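You operate a simulated robot arm through the tools that you are given. There is no shell and no other tool.

The job below is to be done with a simulated two-armed robot. You get a single attempt, and the scene is never put back.

Task
Bring the white tub round to the arrow and set it on the OUT plate.
Fine: the yellow lock lever frees and locks the carousel; free it first, lock it before you take the tub. Set down upright: what you pick out.

Only the result counts: the job must be done as asked and must still hold three seconds after the hand-in. Knocking over, shifting, dropping, spilling or breaking anything else fails it.

Robot
Two 7-joint arms with fingered hands on one trunk that stands fixed in place. Base frame: the origin is at the foot of the trunk, x ahead of it, y to its left, z up. Lengths are in mm, angles in rad, forces in N, time in s.
The left shoulder is at [50, 214, 869], the right one opposite. With the tool pointing down near the work surface each hand reaches from about 300 to 860 mm from the base axis, measured 20 degrees to its own side. Payload 3 kg a hand.
Tool frame (each hand has its own): the origin (TCP) lies between the finger pads and is the grasp point; the fingertips stand 26 mm ahead of it; z points along the fingers, y is the line along which they close. The gripper opens to 132 mm. The gripper's body begins 73 mm behind the TCP. The gripper is a hand of 3 fingers: y runs from the thumb to the fingers, the wrist lies at [0, 0, -229] in the tool frame, and closing takes about 1.5 s.
Orientation is told as [roll, pitch, yaw] about the base's x, y, z axes, in that order, counted from this pose: with the fingers straight down and closing along the base's y, the tool's x points along the base's -x, its y along +y and its z along -z.

Tools
- The arms move only by the tool nudge_tool. It takes "left_commands", "right_commands" or both (then of equal length, played together; a hand with none holds still); each is text: rows parted by semicolons, each of 6 numbers parted by spaces: the shift along the tool's x, y, z in cm, then the turn, a rotation vector about the tool's x, y, z in rad. In form: dx dy dz ax ay az; .... A call has 1 to 20 rows; each row shifts and turns the commanded pose from where the row before left it, along the tool's axes as they then stand. "left_grip" and "right_grip" are, for a hand that has rows, the gripper command, from -1 (fully open) to 1 (shut), values between in proportion, set as the call begins (left out, the last holds). Each row takes 0.2 s and may step no farther than 50 mm and 0.15 rad from the row before; otherwise, or with a gripper value out of range, the whole call is refused. A pose out of reach is approached as far as the arm can. The call stops where the force on the tool passes 40 N (or 10 N more than at its start, if that is more) or the arm is blocked; 0.2 s more then pass. The fingers move at their own pace (about 72 mm/s each) and stop on an object; they squeeze with about 33 N. The grip force told is the motor's: it shows also when the fingers shut on nothing. Time passes only in rows, and 0.2 s behind the last, so rows that do not move let the fingers close. The reply holds the time, the measured pose of the TCP, the force on the tool along the base axes, the opening and the grip force, in the units named above and with some noise, with the torque about the TCP (base axes, N m) and any sound that the robot's microphone picked up.
- Cameras (640 x 400 px; columns grow to the right, rows downward): "scene" is now at [35.4, -23.2, 1504.9]; the picture's right is [-0.26, -0.97, 0.00], its down [-0.58, 0.16, -0.80] and it looks along [0.77, -0.21, -0.60] (base axes); focal length 282 px, centre (320, 200). "left" rides on the left gripper at [-62, 3, -92] in its tool frame; the picture's right is [-0.05, -1.00, 0.00], its down [0.83, -0.04, -0.56] and it looks along [0.55, -0.03, 0.83] (tool axes); focal length 230 px, centre (320, 200). "right" rides on the right gripper at [61, 3, -92] in its tool frame; the picture's right is [-0.05, 1.00, 0.00], its down [-0.83, -0.04, -0.56] and it looks along [-0.55, -0.03, 0.83] (tool axes); focal length 230 px, centre (320, 200). There is no depth. A picture from a camera that has moved, and an enlarged one, comes with that camera's place and axes in the base frame and with its lens.
- capture(camera): a new picture of that camera. It takes no simulated time.
- move_fingers(finger1, finger2, thumb_bend, hand): sets how far each is bent, from 0 (flat) to 1 (curled in); at 0.3 the hand is open as for a grip, at 0.7 the pads meet at the TCP. One left out holds its place. A second passes; each finger stops where it meets its share of the squeeze, and holds until it gets a number again. A gripper value or a shape takes the hand back. It gives what a move gives, with no picture; readings hold the bend of each and the force on the fingers (four entries, about 0 where the hand has none), thumb and palm.
- grasp_type(shape, hand): the hand has 3 fingers and takes this shape, open, in about a second: jaw (thumb against the fingers, like two jaws); tri (thumb and two fingers); tip (a fingertip pinch); poke (one finger out to press); point (the index stretched); flat (the hand flat); cup (the hand cupped); fist (a fist). The gripper value then closes the fingers along that shape, each until it touches; the sizes above hold for jaw. It gives what a move gives, with no picture.
- turn_head(pan, tilt): turns the head with the scene camera to pan (to the left, within 1.501 rad either way) and tilt (down, from -0.506 to 1.204), counted from straight ahead of the robot. It gives what a move gives.
- inspect(camera, box): a new picture of the part [left, top, right, bottom] of that camera's present view, enlarged. It takes no simulated time.
- finish_job(): hands the job in; it is judged then, once.

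Places have to be worked out from the pictures, the camera data and where the tool is seen. Open the grippers and draw the arms clear of the work before you hand the job in, unless the task says otherwise.

The tools are called after "Emit:" as name(argument=value, ...) on one line, values as JSON. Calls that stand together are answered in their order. nudge_tool: Moves the arms, as the interface text tells. Its arguments: {"type":"object","properties":{"left_commands":{"type":"string"},"left_grip":{"type":"number"},"right_commands":{"type":"string"},"right_grip":{"type":"number"}},"required":[]} The other tools are called the same way: grasp_type (shape, hand) gives the hand a shape; move_fingers (finger1, finger2, thumb_bend, hand) moves the fingers one by one; turn_head (pan, tilt) turns the head that bears the scene camera; capture (camera) takes a picture; inspect (camera, box) takes an enlarged picture of a part of a camera's view; finish_job () hands the job in.

At the start:

```text
t: 0.0
left_tcp_pos: [433.0, -48.9, 1246.4]
left_orientation: [0.0, 0.0, -0.505]
left_contact_force: [0.4, -0.3, -0.2]
left_torque: [0.02, 0.03, 0.0]
left_opening: 131.6
left_gripper_force: 0.2
left_shape: jaw
left_bend: [0.3, 0.3, 0.3]
left_finger forces: [0.0, 0.0, 0.0, 0.0, 0.1, 0.1]
right_tcp_pos: [352.1, -400.8, 1226.5]
right_orientation: [0.001, -0.001, -0.502]
right_contact_force: [0.4, 0.1, 0.3]
right_torque: [-0.02, -0.02, -0.03]
right_opening: 131.8
right_gripper_force: 0.0
right_shape: jaw
right_bend: [0.3, 0.3, 0.3]
right_finger forces: [0.0, 0.0, 0.0, 0.1, 0.1, 0.0]
head pan, tilt: [-0.26, 0.648]
```

scene: 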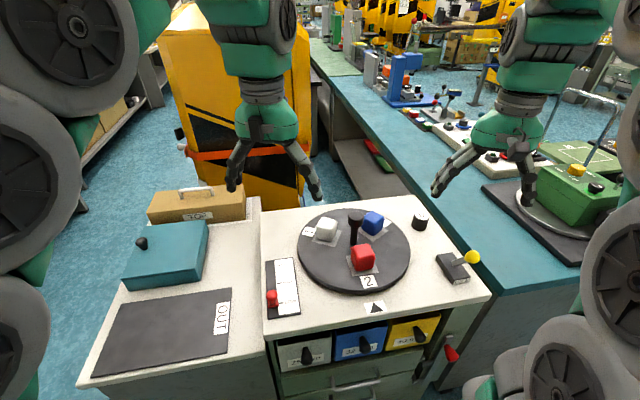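
right: 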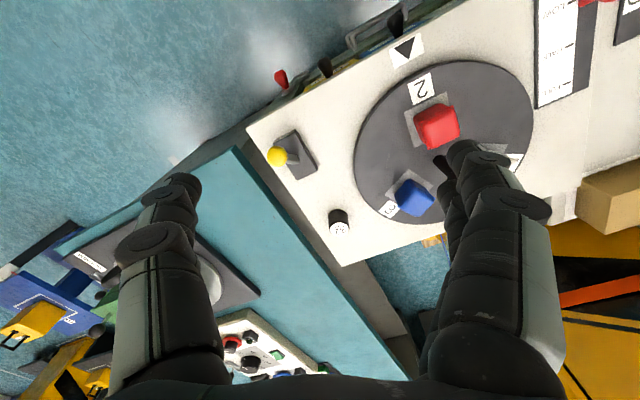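
left: 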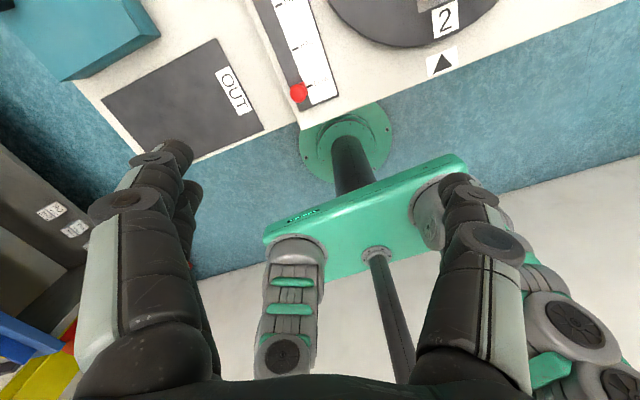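

I'll look closer at the carousel, lock lever, slider and OUT plate before moving anything.

Emit:
inspect(camera="scene", box=[260, 190, 500, 340])

Emit:
inspect(camera="scene", box=[80, 180, 320, 390])

Emit:
inspect(camera="right", box=[240, 40, 560, 260])

```text
2.67 times, centred on (380, 265) of scene
camera zoom: at [35.4, -23.2, 1504.9], right [-0.26, -0.97, 0.0], down [-0.58, 0.16, -0.8], along [0.77, -0.21, -0.6], focal length 752 px, centre (160, 27)
```

zoom: 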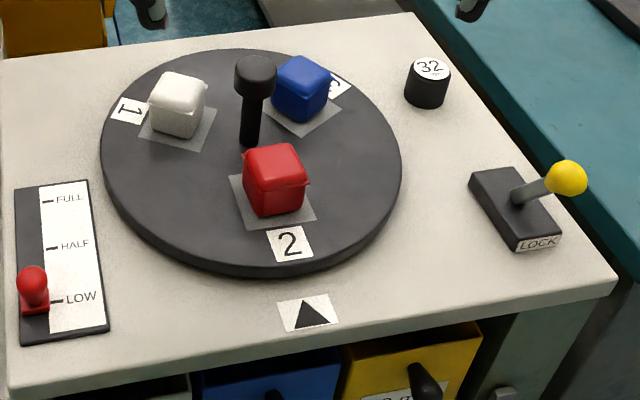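

```text
1.90 times, centred on (200, 285) of scene
camera zoom: at [35.4, -23.2, 1504.9], right [-0.26, -0.97, 0.0], down [-0.58, 0.16, -0.8], along [0.77, -0.21, -0.6], focal length 537 px, centre (549, 38)
```

zoom: 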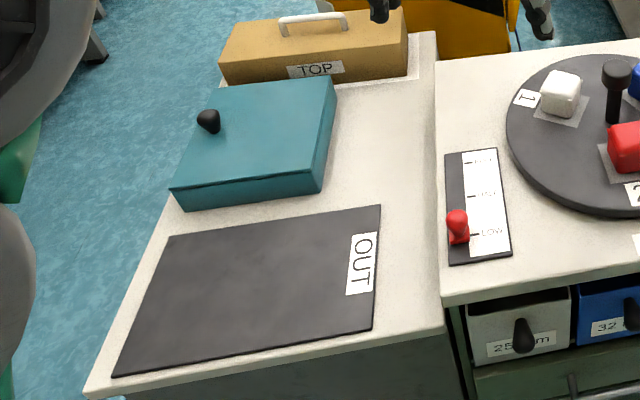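

```text
1.82 times, centred on (400, 150) of right
camera zoom: at [299.7, -368.0, 1318.4], right [0.53, 0.85, 0.0], down [0.71, -0.44, 0.56], along [0.47, -0.29, -0.83], focal length 418 px, centre (174, 291)
```

zoom: 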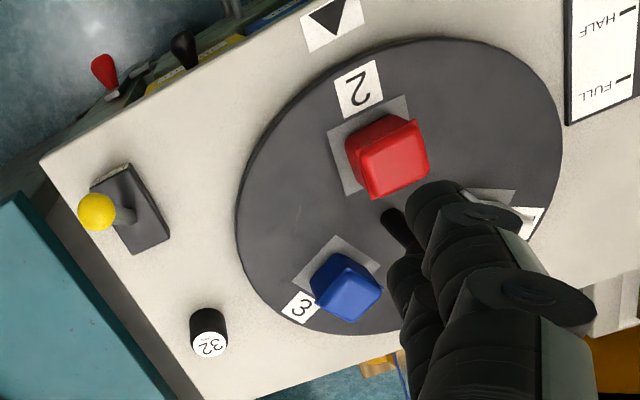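

The table top triangulates to z≈890, carousel centre near (572,-268), the lock lever knob near (385,-497,986), leaning towards the robot at the LOCK label. I'll zoom in on the lever and the post, and on the OUT plate from the left hand.

Emit:
inspect(camera="scene", box=[420, 230, 500, 300])

Emit:
inspect(camera="scene", box=[290, 195, 420, 300])

Emit:
inspect(camera="right", box=[250, 110, 350, 190])

Emit:
inspect(camera="left", box=[90, 0, 350, 170])

```text
5.71 times, centred on (460, 265) of scene
camera zoom: at [35.4, -23.2, 1504.9], right [-0.26, -0.97, 0.0], down [-0.58, 0.16, -0.8], along [0.77, -0.21, -0.6], focal length 1611 px, centre (-480, -171)
```

zoom: 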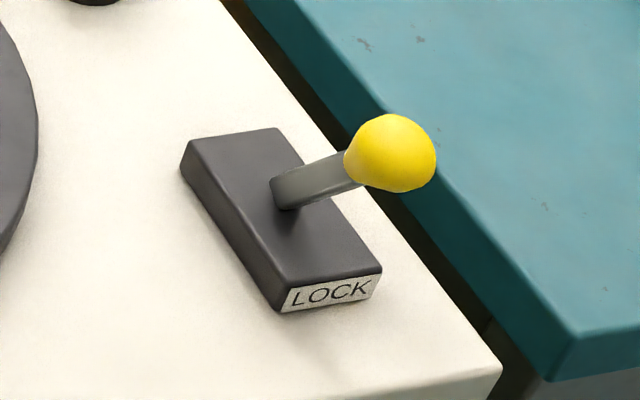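

```text
3.81 times, centred on (355, 248) of scene
camera zoom: at [35.4, -23.2, 1504.9], right [-0.26, -0.97, 0.0], down [-0.58, 0.16, -0.8], along [0.77, -0.21, -0.6], focal length 1074 px, centre (187, 19)
```

zoom: 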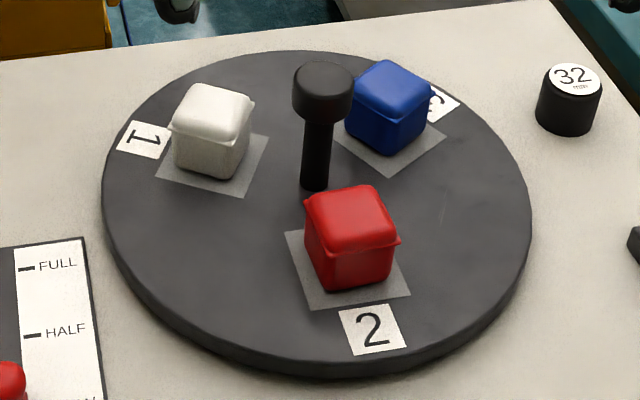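

```text
5.00 times, centred on (300, 150) of right
camera zoom: at [299.7, -368.0, 1318.4], right [0.53, 0.85, 0.0], down [0.71, -0.44, 0.56], along [0.47, -0.29, -0.83], focal length 1150 px, centre (420, 450)
```

zoom: 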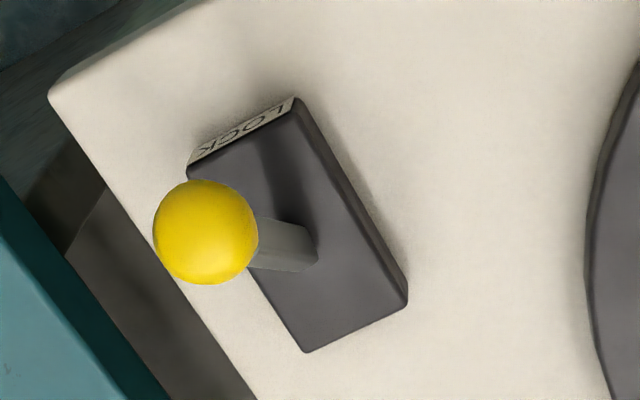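

```text
2.35 times, centred on (220, 85) of left
camera zoom: at [488.8, -75.6, 1340.2], right [-0.44, -0.9, 0.0], down [-0.75, 0.36, 0.56], along [-0.5, 0.24, -0.83], focal length 541 px, centre (555, 471)
```

zoom: 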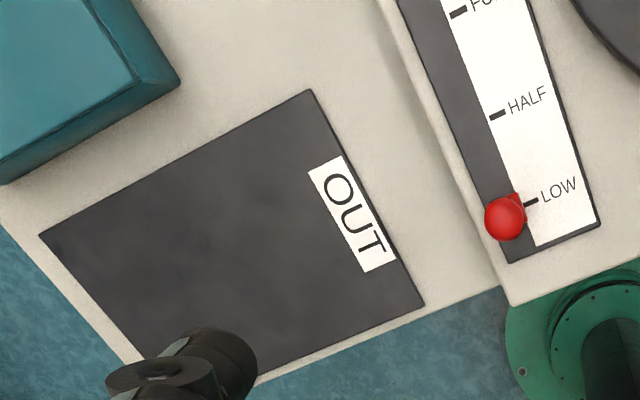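

The lever leans to LOCK (towards the robot), pivot about (427,-500,905), so freeing means swinging the knob away (+x) by about 85 mm. I'll turn the right hand so that its jaws straddle the knob along base x (yaw -1.57), staying high up.

Emit:
nudge_tool(right_commands="0 0 0 0 0 0.134; 0 0 0 0 0 0.134; 0 0 0 0 0 0.134; 0 0 0 0 0 0.134; 0 0 0 0 0 0.134; 0 0 0 0 0 0.134; 0 0 0 0 0 0.134; 0 0 0 0 0 0.13", right_grip=-0.3)

Emit:
capture(camera="right")

Emit:
capture(camera="scene")

```text
t: 1.8
left_tcp_pos: [435.1, -48.2, 1247.3]
left_orientation: [0.0, -0.002, -0.503]
left_contact_force: [0.0, 0.3, 0.0]
left_torque: [0.01, 0.0, 0.03]
left_opening: 131.9
left_gripper_force: 0.1
left_shape: jaw
left_bend: [0.3, 0.3, 0.3]
left_finger forces: [0.0, 0.0, 0.0, 0.1, 0.1, 0.1]
right_tcp_pos: [352.2, -400.7, 1224.9]
right_orientation: [0.001, -0.002, -1.576]
right_contact_force: [0.5, 0.8, 0.4]
right_torque: [-0.02, 0.0, 0.02]
right_opening: 86.0
right_gripper_force: 0.0
right_shape: jaw
right_bend: [0.7, 0.7, 0.67]
right_finger forces: [0.0, 0.0, 0.0, 0.1, 0.1, 0.1]
head pan, tilt: [-0.26, 0.648]
```

```text
taken
camera right: at [355.9, -339.4, 1317.9], right [1.0, -0.06, 0.0], down [-0.05, -0.83, 0.56], along [-0.03, -0.55, -0.83], focal length 230 px, centre (320, 200)
```

right: 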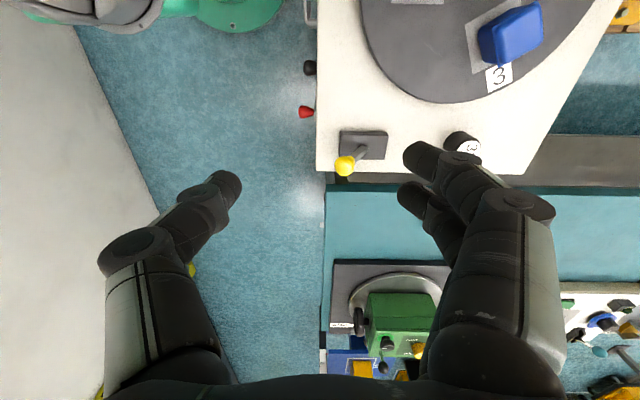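

```text
taken
```

scene: 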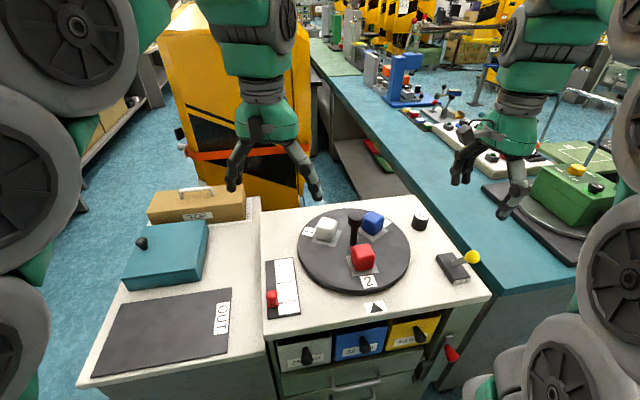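

The knob checks out at about (387,-497,986), and the jaws now close along base x. I'll move over the knob and come down part way, then look.

Emit:
nudge_tool(right_commands="-3.2 1.15 0 0 0 0; -3.2 1.15 0 0 0 0; -3.2 1.15 0 0 0 0; 0 0 4.5 0 0 0; 0 0 4.5 0 0 0; 0 0 4.5 0 0 0; 0 0 0 0 0 0", right_grip=-0.3)

Emit:
capture(camera="right")

Emit:
capture(camera="scene")

```text
t: 3.4
left_tcp_pos: [433.5, -48.4, 1247.2]
left_orientation: [0.002, 0.0, -0.505]
left_contact_force: [-0.5, -0.9, -0.5]
left_torque: [-0.01, 0.01, 0.0]
left_opening: 131.9
left_gripper_force: 0.1
left_shape: jaw
left_bend: [0.3, 0.3, 0.3]
left_finger forces: [0.1, 0.0, 0.1, 0.1, 0.0, 0.1]
right_tcp_pos: [384.7, -493.5, 1092.0]
right_orientation: [0.0, 0.0, -1.573]
right_contact_force: [0.6, 0.1, -0.2]
right_torque: [0.0, 0.0, -0.04]
right_opening: 86.1
right_gripper_force: 0.0
right_shape: jaw
right_bend: [0.7, 0.7, 0.68]
right_finger forces: [0.0, 0.0, 0.0, 0.1, 0.0, 0.1]
head pan, tilt: [-0.26, 0.648]
```

```text
taken
camera right: at [389.6, -431.8, 1184.3], right [1.0, -0.05, 0.0], down [-0.04, -0.83, 0.56], along [-0.03, -0.55, -0.83], focal length 230 px, centre (320, 200)
```

right: 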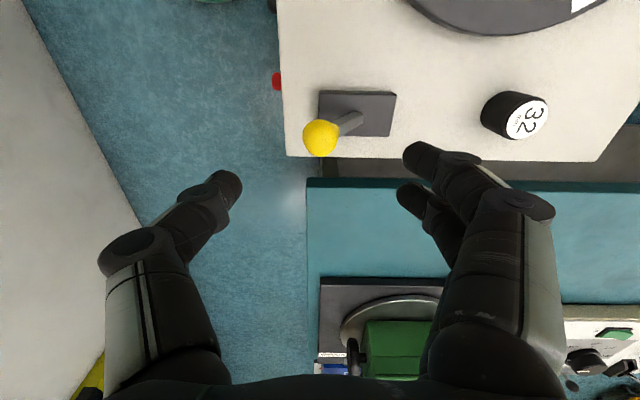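

```text
taken
```

scene: 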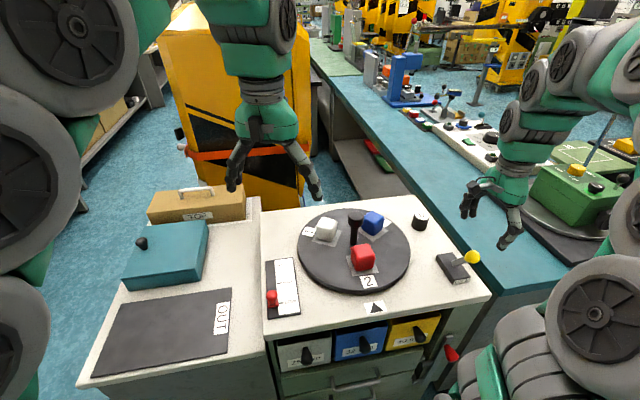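

Knob still reads (386.6,-498,986), between the jaws. I'll come down until the pads are level with the knob.

Emit:
nudge_tool(right_commands="-0.4 0.2 3.5 0 0 0; 0 0 3.5 0 0 0; 0 0 3.6 0 0 0; 0 0 0 0 0 0", right_grip=-0.3)

Emit:
capture(camera="right")

Emit:
inspect(camera="scene", box=[400, 180, 560, 300])

```text
t: 4.4
left_tcp_pos: [434.4, -48.8, 1246.7]
left_orientation: [0.0, -0.001, -0.504]
left_contact_force: [-0.1, -0.3, 0.7]
left_torque: [0.0, -0.01, -0.02]
left_opening: 131.9
left_gripper_force: 0.0
left_shape: jaw
left_bend: [0.3, 0.3, 0.3]
left_finger forces: [0.1, 0.1, 0.0, 0.1, 0.0, 0.1]
right_tcp_pos: [387.9, -499.4, 989.1]
right_orientation: [0.0, -0.001, -1.572]
right_contact_force: [-1.0, -0.1, -0.6]
right_torque: [0.02, 0.01, -0.03]
right_opening: 86.0
right_gripper_force: 0.1
right_shape: jaw
right_bend: [0.7, 0.7, 0.68]
right_finger forces: [0.0, 0.0, 0.0, 0.0, 0.0, 0.0]
head pan, tilt: [-0.26, 0.648]
```

```text
taken
camera right: at [391.2, -437.7, 1081.3], right [1.0, -0.05, 0.0], down [-0.04, -0.83, 0.56], along [-0.03, -0.55, -0.83], focal length 230 px, centre (320, 200)
```

right: 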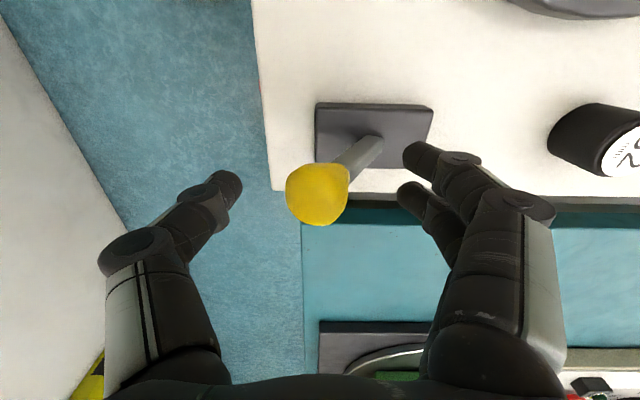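

```text
3.33 times, centred on (480, 240) of scene
camera zoom: at [35.5, -23.2, 1504.9], right [-0.26, -0.97, 0.0], down [-0.58, 0.16, -0.8], along [0.77, -0.21, -0.6], focal length 940 px, centre (-213, 67)
```

zoom: 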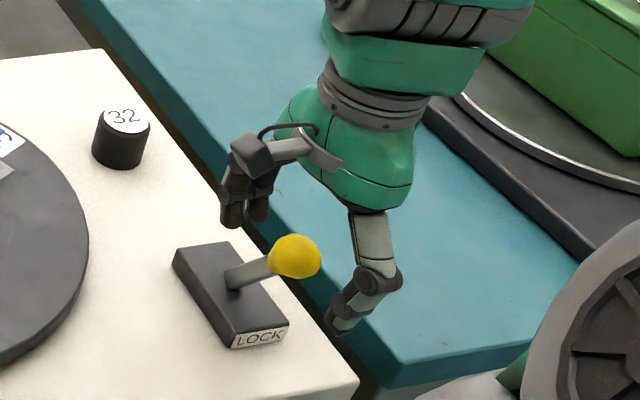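

The knob sits between thumb and fingers; the black "32" weight is at about (600,-503), top about z 936, clear of the fingertips (z≈963). I'll push the lever away along +x with the thumb in small steps.

Emit:
nudge_tool(right_commands="-0.05 1.5 0 0 0 0; -0.05 1.5 0 0 0 0; -0.05 1.5 0 0 0 0; -0.05 1.5 0 0 0 0; 0 0 0 0 0 0")

Emit:
capture(camera="right")

Emit:
inspect(camera="scene", box=[400, 180, 560, 300])

```text
t: 5.6
left_tcp_pos: [434.2, -48.9, 1246.9]
left_orientation: [0.0, 0.0, -0.505]
left_contact_force: [-0.2, -0.6, -0.2]
left_torque: [0.0, -0.01, 0.02]
left_opening: 131.8
left_gripper_force: 0.1
left_shape: jaw
left_bend: [0.3, 0.3, 0.3]
left_finger forces: [0.1, 0.0, 0.0, 0.0, 0.0, 0.0]
right_tcp_pos: [448.1, -503.2, 985.1]
right_orientation: [-0.001, 0.0, -1.574]
right_contact_force: [-0.3, -0.1, 0.4]
right_torque: [0.0, -0.03, 0.01]
right_opening: 86.0
right_gripper_force: 0.0
right_shape: jaw
right_bend: [0.7, 0.7, 0.67]
right_finger forces: [0.0, 0.1, 0.0, 0.1, 0.4, 0.0]
head pan, tilt: [-0.26, 0.648]
```

```text
taken
camera right: at [450.6, -440.9, 1077.8], right [1.0, -0.05, 0.0], down [-0.04, -0.83, 0.55], along [-0.03, -0.55, -0.83], focal length 230 px, centre (320, 200)
```

right: 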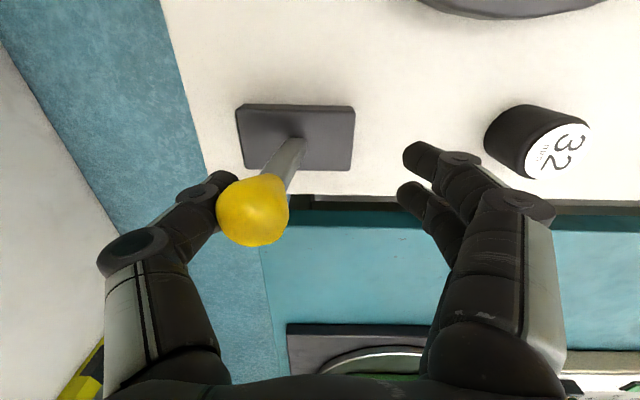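

```text
3.33 times, centred on (480, 240) of scene
camera zoom: at [35.5, -23.2, 1504.9], right [-0.26, -0.97, 0.0], down [-0.58, 0.16, -0.8], along [0.77, -0.21, -0.6], focal length 940 px, centre (-213, 67)
```

zoom: 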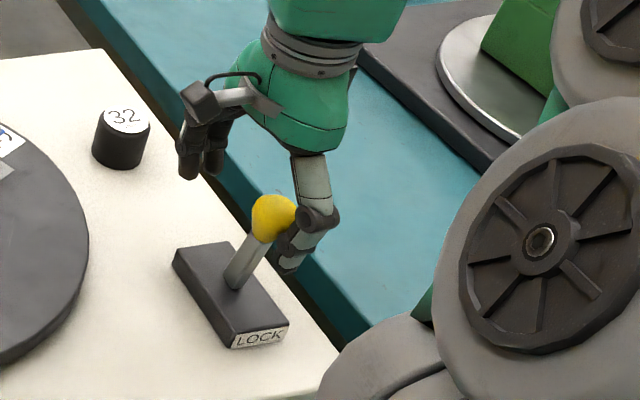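

The lever follows with almost no force and is near upright. I'll keep pushing a bit more.

Emit:
nudge_tool(right_commands="-0.03 1.2 0 0 0 0; -0.03 1.2 -0.1 0 0 0; -0.03 1.2 -0.1 0 0 0; 0 0 0 0 0 0")

Emit:
capture(camera="right")

Emit:
inspect(camera="scene", box=[400, 180, 560, 300])

```text
t: 6.6
left_tcp_pos: [434.2, -50.4, 1247.6]
left_orientation: [-0.001, -0.001, -0.505]
left_contact_force: [0.4, -0.5, 0.2]
left_torque: [0.02, 0.0, 0.04]
left_opening: 132.0
left_gripper_force: 0.1
left_shape: jaw
left_bend: [0.3, 0.3, 0.3]
left_finger forces: [0.0, 0.0, 0.0, 0.1, 0.0, 0.0]
right_tcp_pos: [484.2, -504.7, 987.5]
right_orientation: [-0.001, 0.0, -1.572]
right_contact_force: [-1.0, -0.1, -1.5]
right_torque: [0.0, 0.01, 0.0]
right_opening: 86.3
right_gripper_force: 0.1
right_shape: jaw
right_bend: [0.7, 0.7, 0.67]
right_finger forces: [0.0, 0.0, 0.1, 0.0, 0.4, 0.0]
head pan, tilt: [-0.26, 0.648]
```

```text
taken
camera right: at [486.8, -443.6, 1080.0], right [1.0, -0.05, 0.0], down [-0.04, -0.83, 0.56], along [-0.03, -0.55, -0.83], focal length 230 px, centre (320, 200)
```

right: 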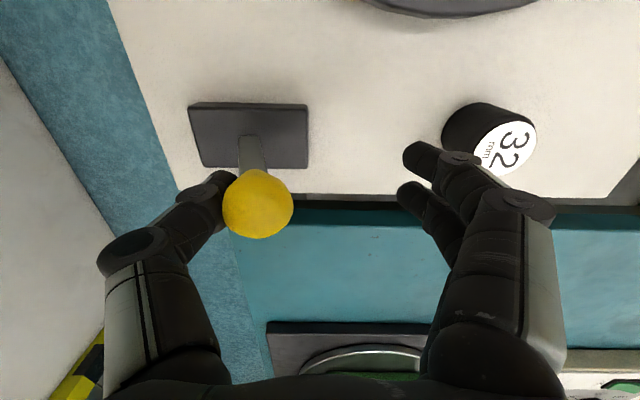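

```text
3.33 times, centred on (480, 240) of scene
camera zoom: at [35.4, -23.2, 1504.9], right [-0.26, -0.97, 0.0], down [-0.58, 0.16, -0.8], along [0.77, -0.21, -0.6], focal length 940 px, centre (-213, 67)
```

zoom: 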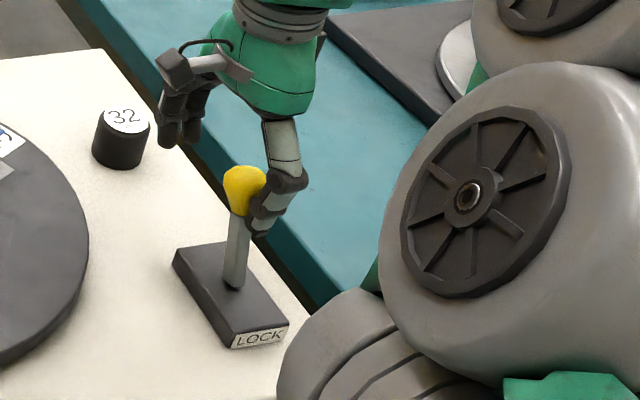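

The knob is now about 17 mm past upright at x≈444; I'll carry on another 25 mm or until it meets its stop.

Emit:
nudge_tool(right_commands="-0.03 0.8 0 0 0 0; -0.03 0.8 0 0 0 0; -0.03 0.8 0 0 0 0; 0 0 0 0 0 0")

Emit:
capture(camera="right")

Emit:
inspect(camera="scene", box=[400, 180, 560, 300])

```text
t: 7.6
left_tcp_pos: [433.0, -49.8, 1247.6]
left_orientation: [0.0, 0.001, -0.504]
left_contact_force: [-0.6, 0.1, 0.8]
left_torque: [0.0, -0.04, 0.0]
left_opening: 132.0
left_gripper_force: 0.2
left_shape: jaw
left_bend: [0.3, 0.3, 0.3]
left_finger forces: [0.0, 0.0, 0.0, 0.0, 0.1, 0.0]
right_tcp_pos: [507.1, -505.6, 988.1]
right_orientation: [-0.001, 0.002, -1.573]
right_contact_force: [-7.5, -1.6, 0.5]
right_torque: [-0.01, 0.12, 0.11]
right_opening: 86.6
right_gripper_force: 0.0
right_shape: jaw
right_bend: [0.7, 0.7, 0.65]
right_finger forces: [0.2, 0.0, 0.0, 0.1, 6.9, 0.1]
head pan, tilt: [-0.26, 0.648]
```

```text
taken
camera right: at [511.0, -443.3, 1079.9], right [1.0, -0.05, 0.0], down [-0.04, -0.83, 0.56], along [-0.03, -0.55, -0.83], focal length 230 px, centre (320, 200)
```

right: 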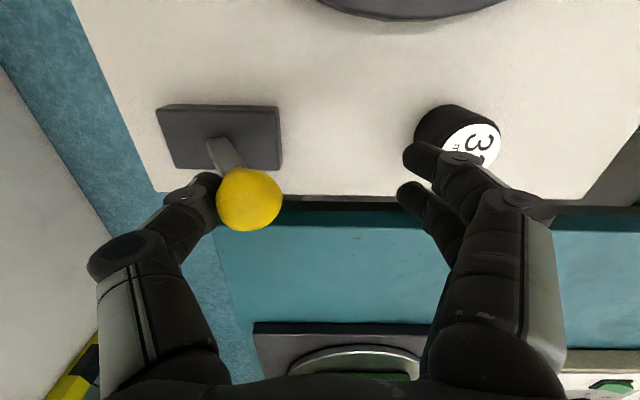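

```text
3.33 times, centred on (480, 240) of scene
camera zoom: at [35.3, -23.3, 1504.9], right [-0.26, -0.97, 0.0], down [-0.58, 0.16, -0.8], along [0.77, -0.21, -0.6], focal length 940 px, centre (-213, 67)
```

zoom: 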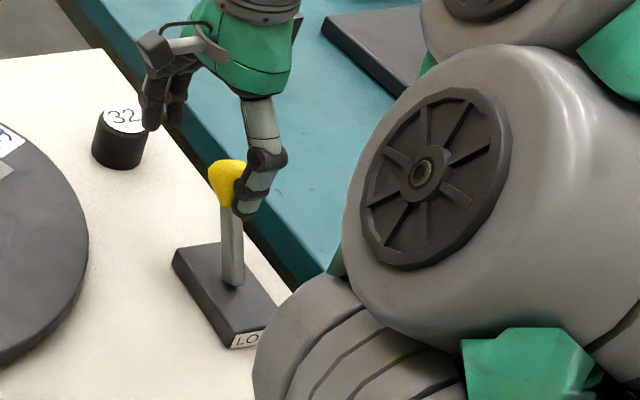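

Force rose to 7.5 N, so it is near its stop. One more small push to make sure it is right over.

Emit:
nudge_tool(right_commands="0 0.4 0 0 0 0; 0 0.4 0 0 0 0; 0 0 0 0 0 0")

Emit:
inspect(camera="scene", box=[400, 180, 560, 300])

```text
t: 8.4
left_tcp_pos: [434.0, -48.9, 1247.7]
left_orientation: [-0.001, -0.001, -0.505]
left_contact_force: [-0.8, 0.2, 0.2]
left_torque: [0.0, -0.05, 0.02]
left_opening: 131.9
left_gripper_force: 0.0
left_shape: jaw
left_bend: [0.3, 0.3, 0.3]
left_finger forces: [0.0, 0.0, 0.0, 0.0, 0.0, 0.0]
right_tcp_pos: [515.3, -504.6, 985.5]
right_orientation: [-0.001, 0.001, -1.572]
right_contact_force: [-13.5, -0.9, 2.3]
right_torque: [-0.05, 0.3, 0.07]
right_opening: 87.6
right_gripper_force: 0.1
right_shape: jaw
right_bend: [0.7, 0.7, 0.63]
right_finger forces: [0.0, 0.0, 0.0, 0.0, 13.3, 0.0]
head pan, tilt: [-0.26, 0.648]
```

```text
3.33 times, centred on (480, 240) of scene
camera zoom: at [35.2, -23.2, 1504.9], right [-0.26, -0.97, 0.0], down [-0.58, 0.16, -0.8], along [0.77, -0.21, -0.6], focal length 940 px, centre (-213, 67)
```

zoom: 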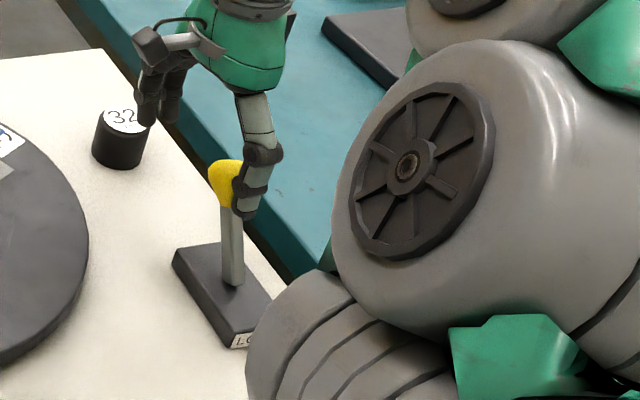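

The lever is hard against its far stop (force climbs, knob no longer moves), so the carousel should be free. I'll back off so the knob is centred in the jaws, then rise straight up.

Emit:
nudge_tool(right_commands="0 -1.4 0 0 0 0; 0 -1.4 0 0 0 0; 0 0 -4 0 0 0; 0 0 -4 0 0 0; 0 0 -4.5 0 0 0; 0 0 -4.5 0 0 0; 0 0 0 0 0 0")

Emit:
capture(camera="scene")

Emit:
capture(camera="right")

```text
t: 10.0
left_tcp_pos: [433.7, -48.4, 1247.6]
left_orientation: [-0.001, 0.001, -0.506]
left_contact_force: [0.2, -0.3, 1.2]
left_torque: [-0.03, -0.02, -0.02]
left_opening: 132.1
left_gripper_force: 0.1
left_shape: jaw
left_bend: [0.3, 0.3, 0.3]
left_finger forces: [0.0, 0.0, 0.0, 0.0, 0.1, 0.0]
right_tcp_pos: [485.5, -499.6, 1156.6]
right_orientation: [0.0, 0.001, -1.569]
right_contact_force: [0.1, -0.7, 1.0]
right_torque: [0.01, 0.01, 0.0]
right_opening: 86.0
right_gripper_force: 0.0
right_shape: jaw
right_bend: [0.7, 0.7, 0.68]
right_finger forces: [0.0, 0.0, 0.0, 0.0, 0.0, 0.0]
head pan, tilt: [-0.26, 0.648]
```

```text
taken
```

scene: 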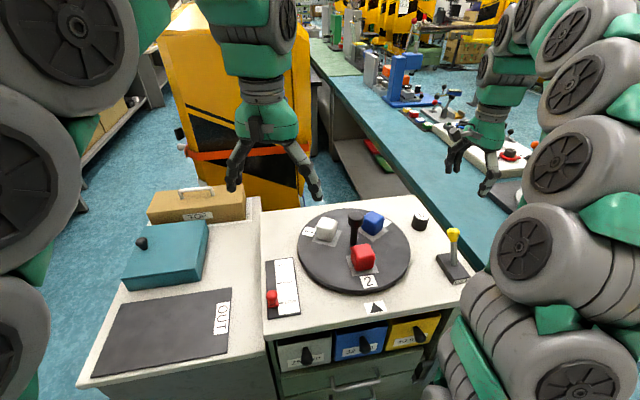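

```text
taken
camera right: at [489.0, -439.3, 1249.5], right [1.0, -0.05, 0.0], down [-0.04, -0.83, 0.56], along [-0.03, -0.55, -0.83], focal length 230 px, centre (320, 200)
```

right: 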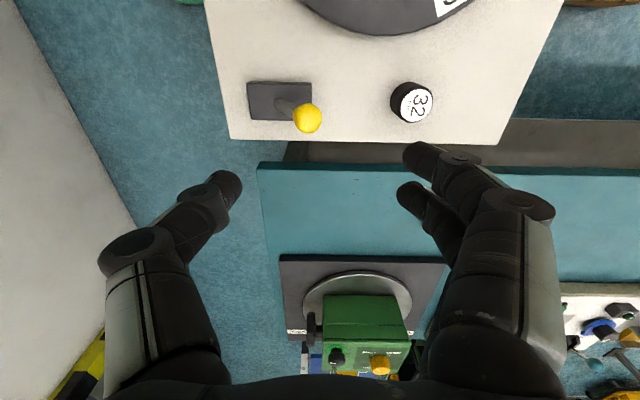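

The lever stays in the free position by itself. Now I'll bring the right hand over the centre post of the carousel, staying high.

Emit:
nudge_tool(right_commands="4.65 1.65 0 0 0 0; 4.65 1.65 0 0 0 0; 4.65 1.65 0 0 0 0; 4.65 1.65 0 0 0 0; 4.65 1.65 0 0 0 0; 0 0 0 0 0 0")

Emit:
capture(camera="right")

Emit:
capture(camera="scene")

```text
t: 11.4
left_tcp_pos: [434.6, -49.5, 1248.1]
left_orientation: [-0.001, 0.0, -0.506]
left_contact_force: [0.2, -0.4, -0.5]
left_torque: [-0.02, 0.04, 0.01]
left_opening: 131.8
left_gripper_force: 0.1
left_shape: jaw
left_bend: [0.3, 0.3, 0.3]
left_finger forces: [0.0, 0.0, 0.1, 0.0, 0.0, 0.1]
right_tcp_pos: [570.0, -268.9, 1157.5]
right_orientation: [0.001, 0.0, -1.573]
right_contact_force: [-2.0, -0.1, 0.1]
right_torque: [0.01, -0.01, 0.0]
right_opening: 86.0
right_gripper_force: 0.0
right_shape: jaw
right_bend: [0.7, 0.7, 0.68]
right_finger forces: [0.0, 0.1, 0.0, 0.0, 0.1, 0.1]
head pan, tilt: [-0.26, 0.648]
```

```text
taken
camera right: at [573.7, -207.7, 1249.1], right [1.0, -0.05, 0.0], down [-0.04, -0.83, 0.56], along [-0.03, -0.55, -0.83], focal length 230 px, centre (320, 200)
```

right: 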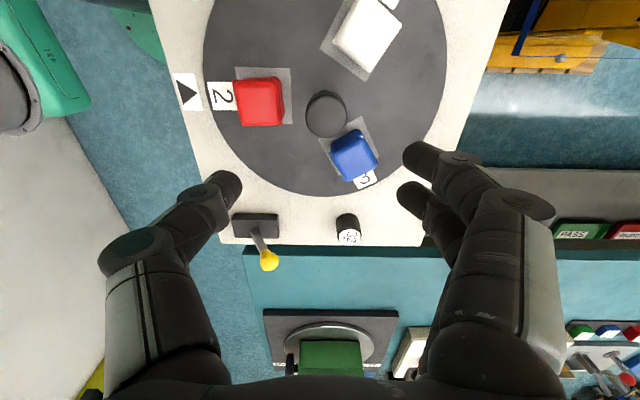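

```text
taken
```

scene: 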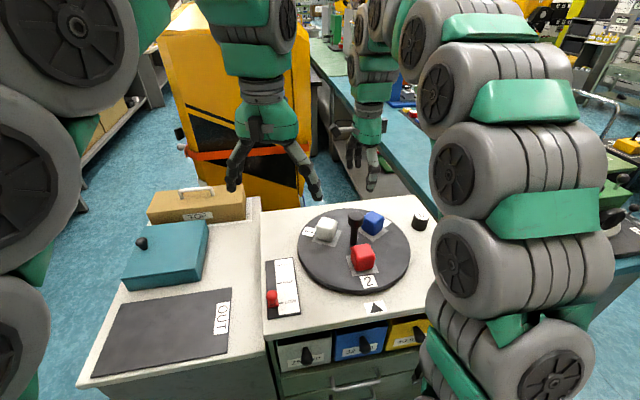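

The post cap triangulates to about (576,-264), top z≈1012, diameter ~41 mm; tub tops are at z≈955. I'll centre over it and lower so the pads are beside the cap, with fingertips staying above the tubs.

Emit:
nudge_tool(right_commands="0.55 0.6 0 0 0 0; 0 0 4 0 0 0; 0 0 4 0 0 0; 0 0 4 0 0 0; 0 0 3.5 0 0 0; 0 0 0 0 0 0")

Emit:
capture(camera="right")

Emit:
inspect(camera="scene", box=[270, 170, 430, 300])

```text
t: 12.8
left_tcp_pos: [433.6, -48.2, 1247.8]
left_orientation: [0.0, 0.0, -0.504]
left_contact_force: [0.4, 0.8, -0.7]
left_torque: [0.01, -0.01, -0.02]
left_opening: 132.0
left_gripper_force: 0.1
left_shape: jaw
left_bend: [0.3, 0.3, 0.3]
left_finger forces: [0.0, 0.1, 0.0, 0.0, 0.1, 0.0]
right_tcp_pos: [576.5, -264.4, 1004.0]
right_orientation: [0.0, 0.0, -1.572]
right_contact_force: [-0.5, -0.1, 0.0]
right_torque: [-0.02, 0.01, 0.01]
right_opening: 86.2
right_gripper_force: 0.1
right_shape: jaw
right_bend: [0.7, 0.7, 0.68]
right_finger forces: [0.0, 0.0, 0.0, 0.1, 0.1, 0.0]
head pan, tilt: [-0.26, 0.648]
```

```text
taken
camera right: at [579.3, -203.7, 1096.0], right [1.0, -0.05, 0.0], down [-0.04, -0.83, 0.56], along [-0.03, -0.55, -0.83], focal length 230 px, centre (320, 200)
```

right: 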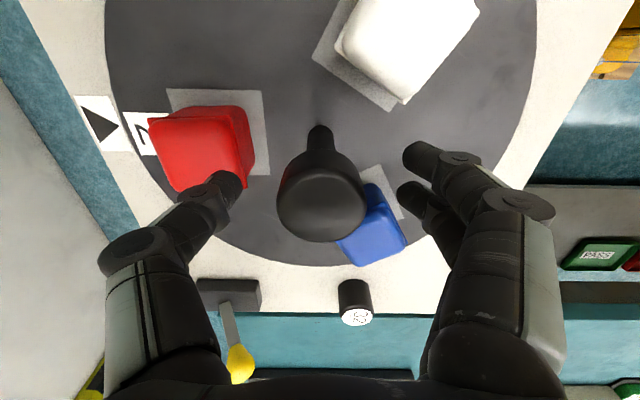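

```text
3.08 times, centred on (350, 235) of scene
camera zoom: at [35.5, -23.2, 1504.9], right [-0.26, -0.97, 0.0], down [-0.58, 0.16, -0.8], along [0.77, -0.21, -0.6], focal length 868 px, centre (228, 92)
```

zoom: 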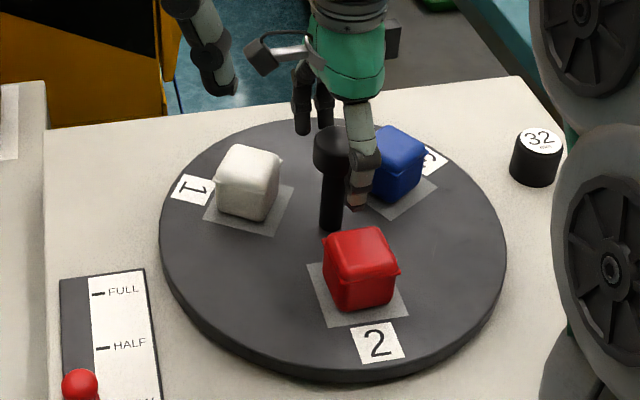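

The cap is centred between the jaws and the fingertips are above the tubs. I'll close on the cap.

Emit:
nudge_tool(right_commands="0 0 0.3 0 0 0; 0 0 0 0 0 0; 0 0 0 0 0 0; 0 0 0 0 0 0; 0 0 0 0 0 0; 0 0 0 0 0 0; 0 0 0 0 0 0; 0 0 0 0 0 0", right_grip=1)

Emit:
capture(camera="right")

Emit:
inspect(camera="scene", box=[270, 170, 430, 300])

```text
t: 14.6
left_tcp_pos: [434.3, -47.7, 1247.4]
left_orientation: [0.0, -0.001, -0.504]
left_contact_force: [0.4, -0.2, 0.2]
left_torque: [0.0, 0.01, 0.0]
left_opening: 132.0
left_gripper_force: 0.0
left_shape: jaw
left_bend: [0.3, 0.3, 0.3]
left_finger forces: [0.0, 0.0, 0.0, 0.0, 0.0, 0.1]
right_tcp_pos: [577.2, -265.6, 999.0]
right_orientation: [0.0, 0.0, -1.572]
right_contact_force: [-0.2, 1.6, -4.0]
right_torque: [0.03, 0.03, 0.03]
right_opening: 34.2
right_gripper_force: 33.3
right_shape: jaw
right_bend: [0.73, 0.73, 0.7]
right_finger forces: [15.5, 15.1, 0.0, 0.0, 29.8, 0.1]
head pan, tilt: [-0.26, 0.648]
```

```text
taken
camera right: at [580.0, -204.0, 1092.0], right [1.0, -0.05, 0.0], down [-0.04, -0.83, 0.56], along [-0.03, -0.55, -0.83], focal length 230 px, centre (320, 200)
```

right: 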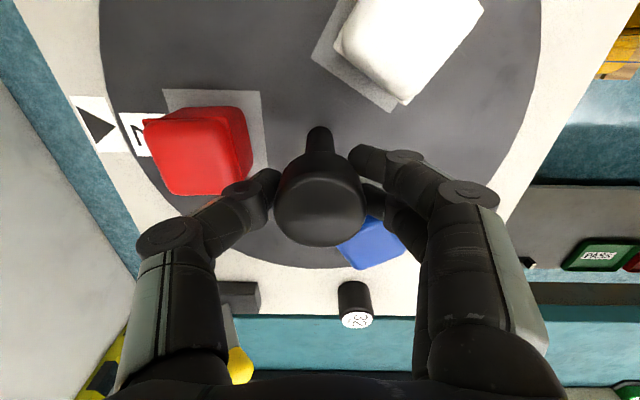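

```text
3.08 times, centred on (350, 235) of scene
camera zoom: at [35.5, -23.3, 1504.9], right [-0.26, -0.97, 0.0], down [-0.58, 0.16, -0.8], along [0.77, -0.21, -0.6], focal length 868 px, centre (228, 92)
```

zoom: 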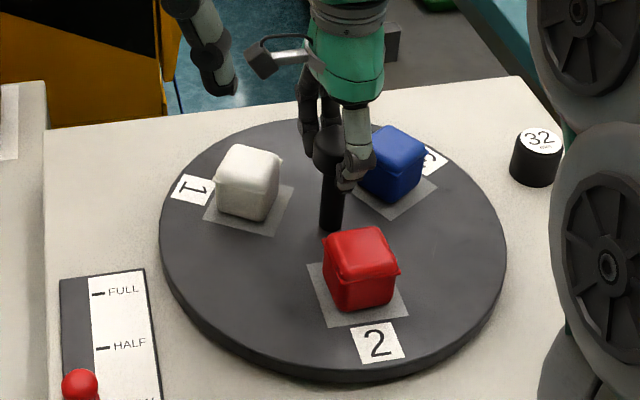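

The cap is gripped with the full squeeze. I'll try a small anticlockwise turn (+0.4 rad yaw) and see if the disc follows.

Emit:
nudge_tool(right_commands="0 0 0 0 0 -0.08; 0 0 0 0 0 -0.08; 0 0 0 0 0 -0.08; 0 0 0 0 0 -0.08; 0 0 0 0 0 -0.08; 0 0 0 0 0 0")

Emit:
capture(camera="right")

Emit:
inspect(camera="scene", box=[270, 170, 430, 300])

```text
t: 16.0
left_tcp_pos: [434.1, -47.9, 1247.2]
left_orientation: [-0.001, 0.0, -0.504]
left_contact_force: [0.2, 0.1, 0.3]
left_torque: [0.0, 0.01, 0.01]
left_opening: 132.0
left_gripper_force: 0.0
left_shape: jaw
left_bend: [0.3, 0.3, 0.3]
left_finger forces: [0.0, 0.0, 0.1, 0.0, 0.1, 0.0]
right_tcp_pos: [577.2, -266.6, 998.7]
right_orientation: [0.0, 0.001, -1.171]
right_contact_force: [-14.5, 14.3, 5.1]
right_torque: [0.25, 0.33, -0.01]
right_opening: 34.4
right_gripper_force: 33.7
right_shape: jaw
right_bend: [0.73, 0.74, 0.7]
right_finger forces: [17.2, 12.9, 0.0, 0.0, 36.6, 0.0]
head pan, tilt: [-0.26, 0.648]
```

```text
taken
camera right: at [555.6, -208.3, 1091.6], right [0.94, 0.34, 0.0], down [0.28, -0.78, 0.55], along [0.19, -0.52, -0.83], focal length 230 px, centre (320, 200)
```

right: 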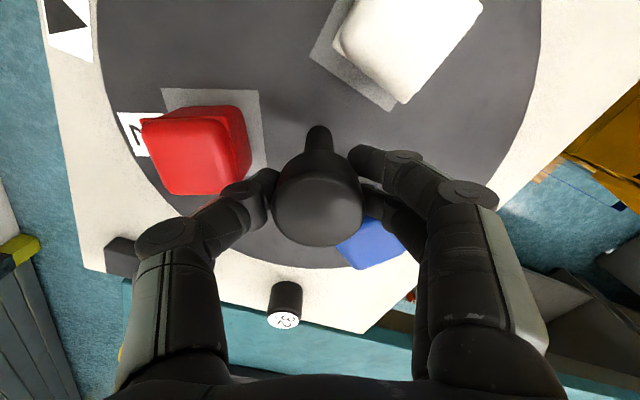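

```text
3.08 times, centred on (350, 235) of scene
camera zoom: at [35.2, -23.0, 1504.9], right [-0.26, -0.97, 0.0], down [-0.58, 0.15, -0.8], along [0.77, -0.21, -0.6], focal length 868 px, centre (228, 92)
```

zoom: 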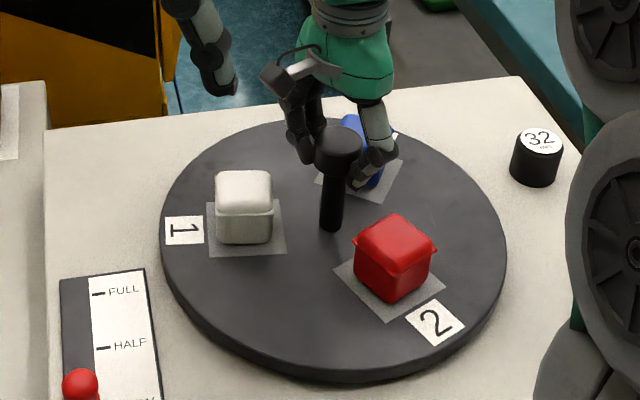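

The disc follows the twist 1:1 (0.4 rad). There is a ~20 N side force from a slightly off-centre grip, so I'll ease 2 mm in the direction of the reaction and see.

Emit:
nudge_tool(right_commands="0.18 -0.08 0 0 0 0; 0 0 0 0 0 0")

```text
t: 16.6
left_tcp_pos: [432.7, -48.6, 1248.0]
left_orientation: [-0.001, 0.0, -0.504]
left_contact_force: [0.4, 0.3, -0.3]
left_torque: [0.03, -0.01, 0.03]
left_opening: 131.9
left_gripper_force: 0.1
left_shape: jaw
left_bend: [0.3, 0.3, 0.3]
left_finger forces: [0.0, 0.0, 0.0, 0.0, 0.1, 0.1]
right_tcp_pos: [576.3, -266.1, 999.3]
right_orientation: [0.0, -0.001, -1.173]
right_contact_force: [-3.4, 4.7, 4.6]
right_torque: [0.05, 0.03, 0.02]
right_opening: 34.2
right_gripper_force: 32.6
right_shape: jaw
right_bend: [0.73, 0.73, 0.7]
right_finger forces: [17.1, 16.7, 0.0, 0.0, 33.6, 0.0]
head pan, tilt: [-0.26, 0.648]
```

Side force dropped to ~6 N; the true axis lies ~6 mm off the TCP (at tool (-3.7,-5.5) mm). I'll keep twisting about that axis, 0.5 rad more.

Emit:
nudge_tool(right_commands="0.1 -0.05 0 0 0 -0.1; 0.053 -0.04 0 0 0 -0.1; 0.053 -0.04 0 0 0 -0.1; 0.053 -0.04 0 0 0 -0.1; 0.053 -0.04 0 0 0 -0.1; 0 0 0 0 0 0")

Emit:
inspect(camera="scene", box=[270, 170, 430, 300])

```text
t: 18.0
left_tcp_pos: [434.1, -49.3, 1245.7]
left_orientation: [0.0, 0.0, -0.504]
left_contact_force: [-0.3, 0.1, 0.3]
left_torque: [0.04, -0.02, 0.0]
left_opening: 131.9
left_gripper_force: 0.1
left_shape: jaw
left_bend: [0.3, 0.3, 0.3]
left_finger forces: [0.0, 0.0, 0.1, 0.1, 0.0, 0.0]
right_tcp_pos: [572.9, -265.0, 999.3]
right_orientation: [0.0, -0.001, -0.671]
right_contact_force: [32.2, -22.3, -4.2]
right_torque: [-0.38, -0.61, 0.02]
right_opening: 33.9
right_gripper_force: 32.7
right_shape: jaw
right_bend: [0.73, 0.73, 0.7]
right_finger forces: [11.6, 25.5, 0.0, 0.0, 29.3, 0.0]
head pan, tilt: [-0.26, 0.648]
```

```text
3.08 times, centred on (350, 235) of scene
camera zoom: at [36.1, -23.7, 1504.9], right [-0.26, -0.97, 0.0], down [-0.58, 0.16, -0.8], along [0.77, -0.21, -0.6], focal length 868 px, centre (228, 92)
```

zoom: 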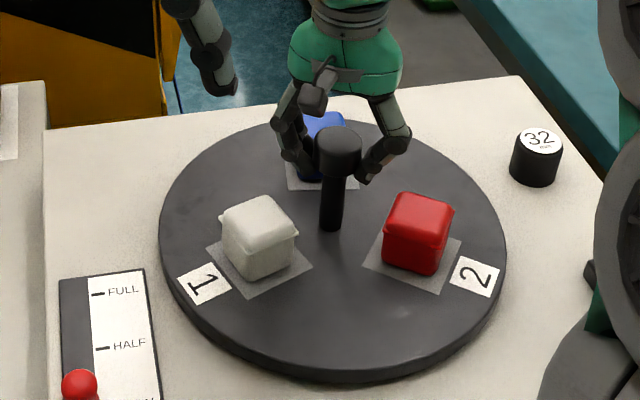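

I over-corrected (force reversed to 39 N): the axis is in fact nearly at the TCP. I'll move back ~3.7 mm and check the force.

Emit:
nudge_tool(right_commands="-0.18 0.02 0 0 0 0; -0.17 0.01 0 0 0 0; 0 0 0 0 0 0")

```text
t: 18.8
left_tcp_pos: [434.3, -49.2, 1247.6]
left_orientation: [0.0, 0.0, -0.504]
left_contact_force: [0.5, 0.6, -0.9]
left_torque: [0.0, 0.03, 0.0]
left_opening: 131.8
left_gripper_force: 0.0
left_shape: jaw
left_bend: [0.3, 0.3, 0.3]
left_finger forces: [0.0, 0.1, 0.1, 0.0, 0.0, 0.0]
right_tcp_pos: [575.5, -266.0, 999.4]
right_orientation: [-0.002, 0.003, -0.672]
right_contact_force: [0.2, -10.6, 7.6]
right_torque: [-0.23, 0.04, 0.05]
right_opening: 34.6
right_gripper_force: 32.7
right_shape: jaw
right_bend: [0.73, 0.74, 0.7]
right_finger forces: [17.7, 18.6, 0.1, 0.1, 36.9, 0.0]
head pan, tilt: [-0.26, 0.648]
```

Only ~10 N left, mostly along -y. I'll ease 1 mm that way and twist 0.5 rad further about the TCP itself.

Emit:
nudge_tool(right_commands="-0.06 -0.08 0 0 0 -0.1; 0 0 0 0 0 -0.1; 0 0 0 0 0 -0.1; 0 0 0 0 0 -0.1; 0 0 0 0 0 -0.1; 0 0 0 0 0 0")

Emit:
inspect(camera="scene", box=[270, 170, 430, 300])

```text
t: 20.2
left_tcp_pos: [433.3, -48.2, 1247.3]
left_orientation: [0.001, 0.001, -0.505]
left_contact_force: [-0.4, 0.2, -0.3]
left_torque: [0.01, -0.01, 0.02]
left_opening: 131.9
left_gripper_force: 0.0
left_shape: jaw
left_bend: [0.3, 0.3, 0.3]
left_finger forces: [0.1, 0.1, 0.1, 0.0, 0.0, 0.0]
right_tcp_pos: [574.0, -266.9, 998.1]
right_orientation: [0.0, 0.001, -0.17]
right_contact_force: [-22.5, -0.1, 11.9]
right_torque: [-0.04, 0.45, 0.0]
right_opening: 34.8
right_gripper_force: 33.0
right_shape: jaw
right_bend: [0.74, 0.74, 0.7]
right_finger forces: [24.4, 15.8, 0.1, 0.0, 36.5, 0.0]
head pan, tilt: [-0.26, 0.648]
```

```text
3.08 times, centred on (350, 235) of scene
camera zoom: at [34.9, -23.2, 1504.9], right [-0.26, -0.97, 0.0], down [-0.58, 0.16, -0.8], along [0.77, -0.21, -0.6], focal length 868 px, centre (228, 92)
```

zoom: 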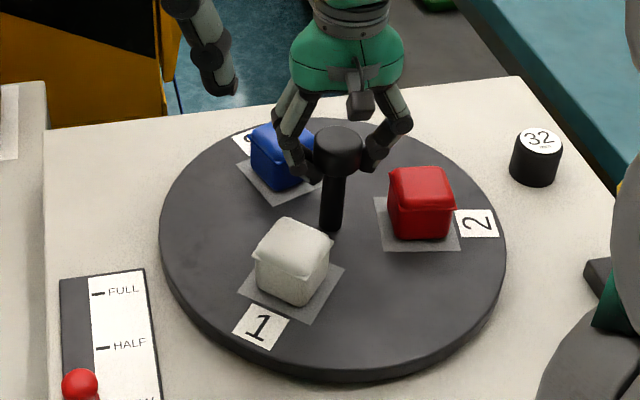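

White tub has come to the front-left (about 80° of 120° done). I'll relieve the -x side force by 2 mm and twist another 0.4 rad.

Emit:
nudge_tool(right_commands="0.2 -0.03 0 0 0 0; 0.03 0 0 0 0 -0.1; 0.03 0 0 0 0 -0.1; 0.03 0 0 0 0 -0.1; 0.03 0 0 0 0 -0.1; 0 0 0 0 0 0")

Emit:
inspect(camera="scene", box=[270, 170, 430, 320])

```text
t: 21.6
left_tcp_pos: [434.3, -48.5, 1247.7]
left_orientation: [-0.001, 0.001, -0.502]
left_contact_force: [0.1, -0.6, 0.6]
left_torque: [0.0, -0.01, 0.01]
left_opening: 132.0
left_gripper_force: 0.0
left_shape: jaw
left_bend: [0.3, 0.3, 0.3]
left_finger forces: [0.1, 0.0, 0.0, 0.0, 0.0, 0.0]
right_tcp_pos: [573.1, -266.7, 999.4]
right_orientation: [-0.002, -0.002, 0.23]
right_contact_force: [18.4, -8.8, -6.3]
right_torque: [-0.3, -0.35, 0.02]
right_opening: 34.2
right_gripper_force: 32.8
right_shape: jaw
right_bend: [0.73, 0.74, 0.7]
right_finger forces: [13.5, 18.0, 0.0, 0.0, 37.9, 0.0]
head pan, tilt: [-0.26, 0.648]
```

```text
2.67 times, centred on (350, 245) of scene
camera zoom: at [35.8, -23.4, 1504.9], right [-0.26, -0.97, 0.0], down [-0.58, 0.16, -0.8], along [0.77, -0.2, -0.6], focal length 752 px, centre (240, 80)
```

zoom: 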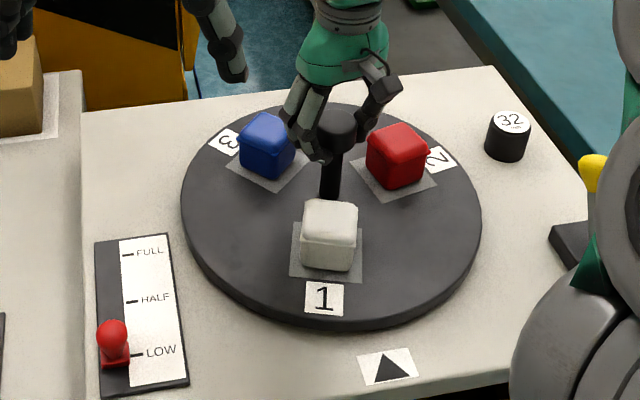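

About 103° done. I'll relieve the side force and do the last 0.294 rad, then compare with where tub 2 stood at the start.

Emit:
nudge_tool(right_commands="-0.12 -0.1 0 0 0 0; 0 0 0 0 0 -0.098; 0 0 0 0 0 -0.098; 0 0 0 0 0 -0.098; 0 0 0 0 0 0; 0 0 0 0 0 0")

Emit:
inspect(camera="scene", box=[260, 190, 500, 340])

Emit:
capture(camera="right")

```text
t: 23.0
left_tcp_pos: [433.7, -48.3, 1248.6]
left_orientation: [-0.001, 0.001, -0.506]
left_contact_force: [-0.1, -0.7, -0.4]
left_torque: [-0.03, -0.01, 0.01]
left_opening: 131.9
left_gripper_force: 0.1
left_shape: jaw
left_bend: [0.3, 0.3, 0.3]
left_finger forces: [0.0, 0.0, 0.0, 0.0, 0.0, 0.0]
right_tcp_pos: [572.6, -268.3, 999.5]
right_orientation: [0.001, -0.001, 0.521]
right_contact_force: [-3.8, -8.4, 5.7]
right_torque: [-0.27, -0.03, -0.04]
right_opening: 34.3
right_gripper_force: 33.7
right_shape: jaw
right_bend: [0.73, 0.74, 0.7]
right_finger forces: [21.0, 17.9, 0.1, 0.1, 36.5, 0.0]
head pan, tilt: [-0.26, 0.648]
```

```text
2.67 times, centred on (380, 265) of scene
camera zoom: at [35.3, -23.4, 1504.9], right [-0.26, -0.97, 0.0], down [-0.58, 0.16, -0.8], along [0.77, -0.21, -0.6], focal length 752 px, centre (160, 27)
```

zoom: 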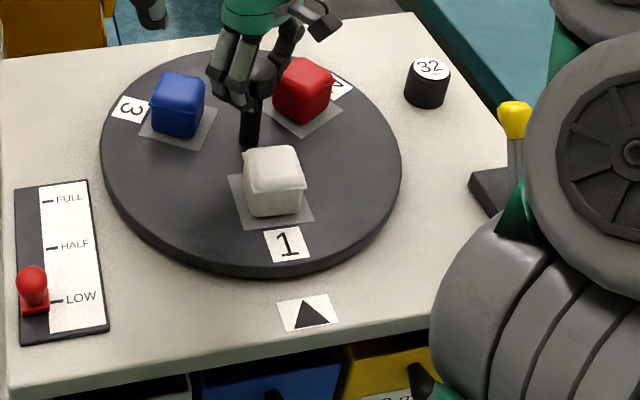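

```text
taken
camera right: at [517.7, -296.2, 1091.5], right [-0.45, 0.89, 0.0], down [0.74, 0.38, 0.56], along [0.49, 0.25, -0.83], focal length 230 px, centre (320, 200)
```

right: 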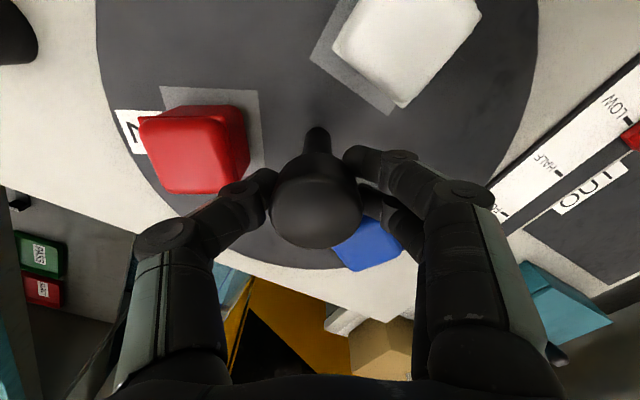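

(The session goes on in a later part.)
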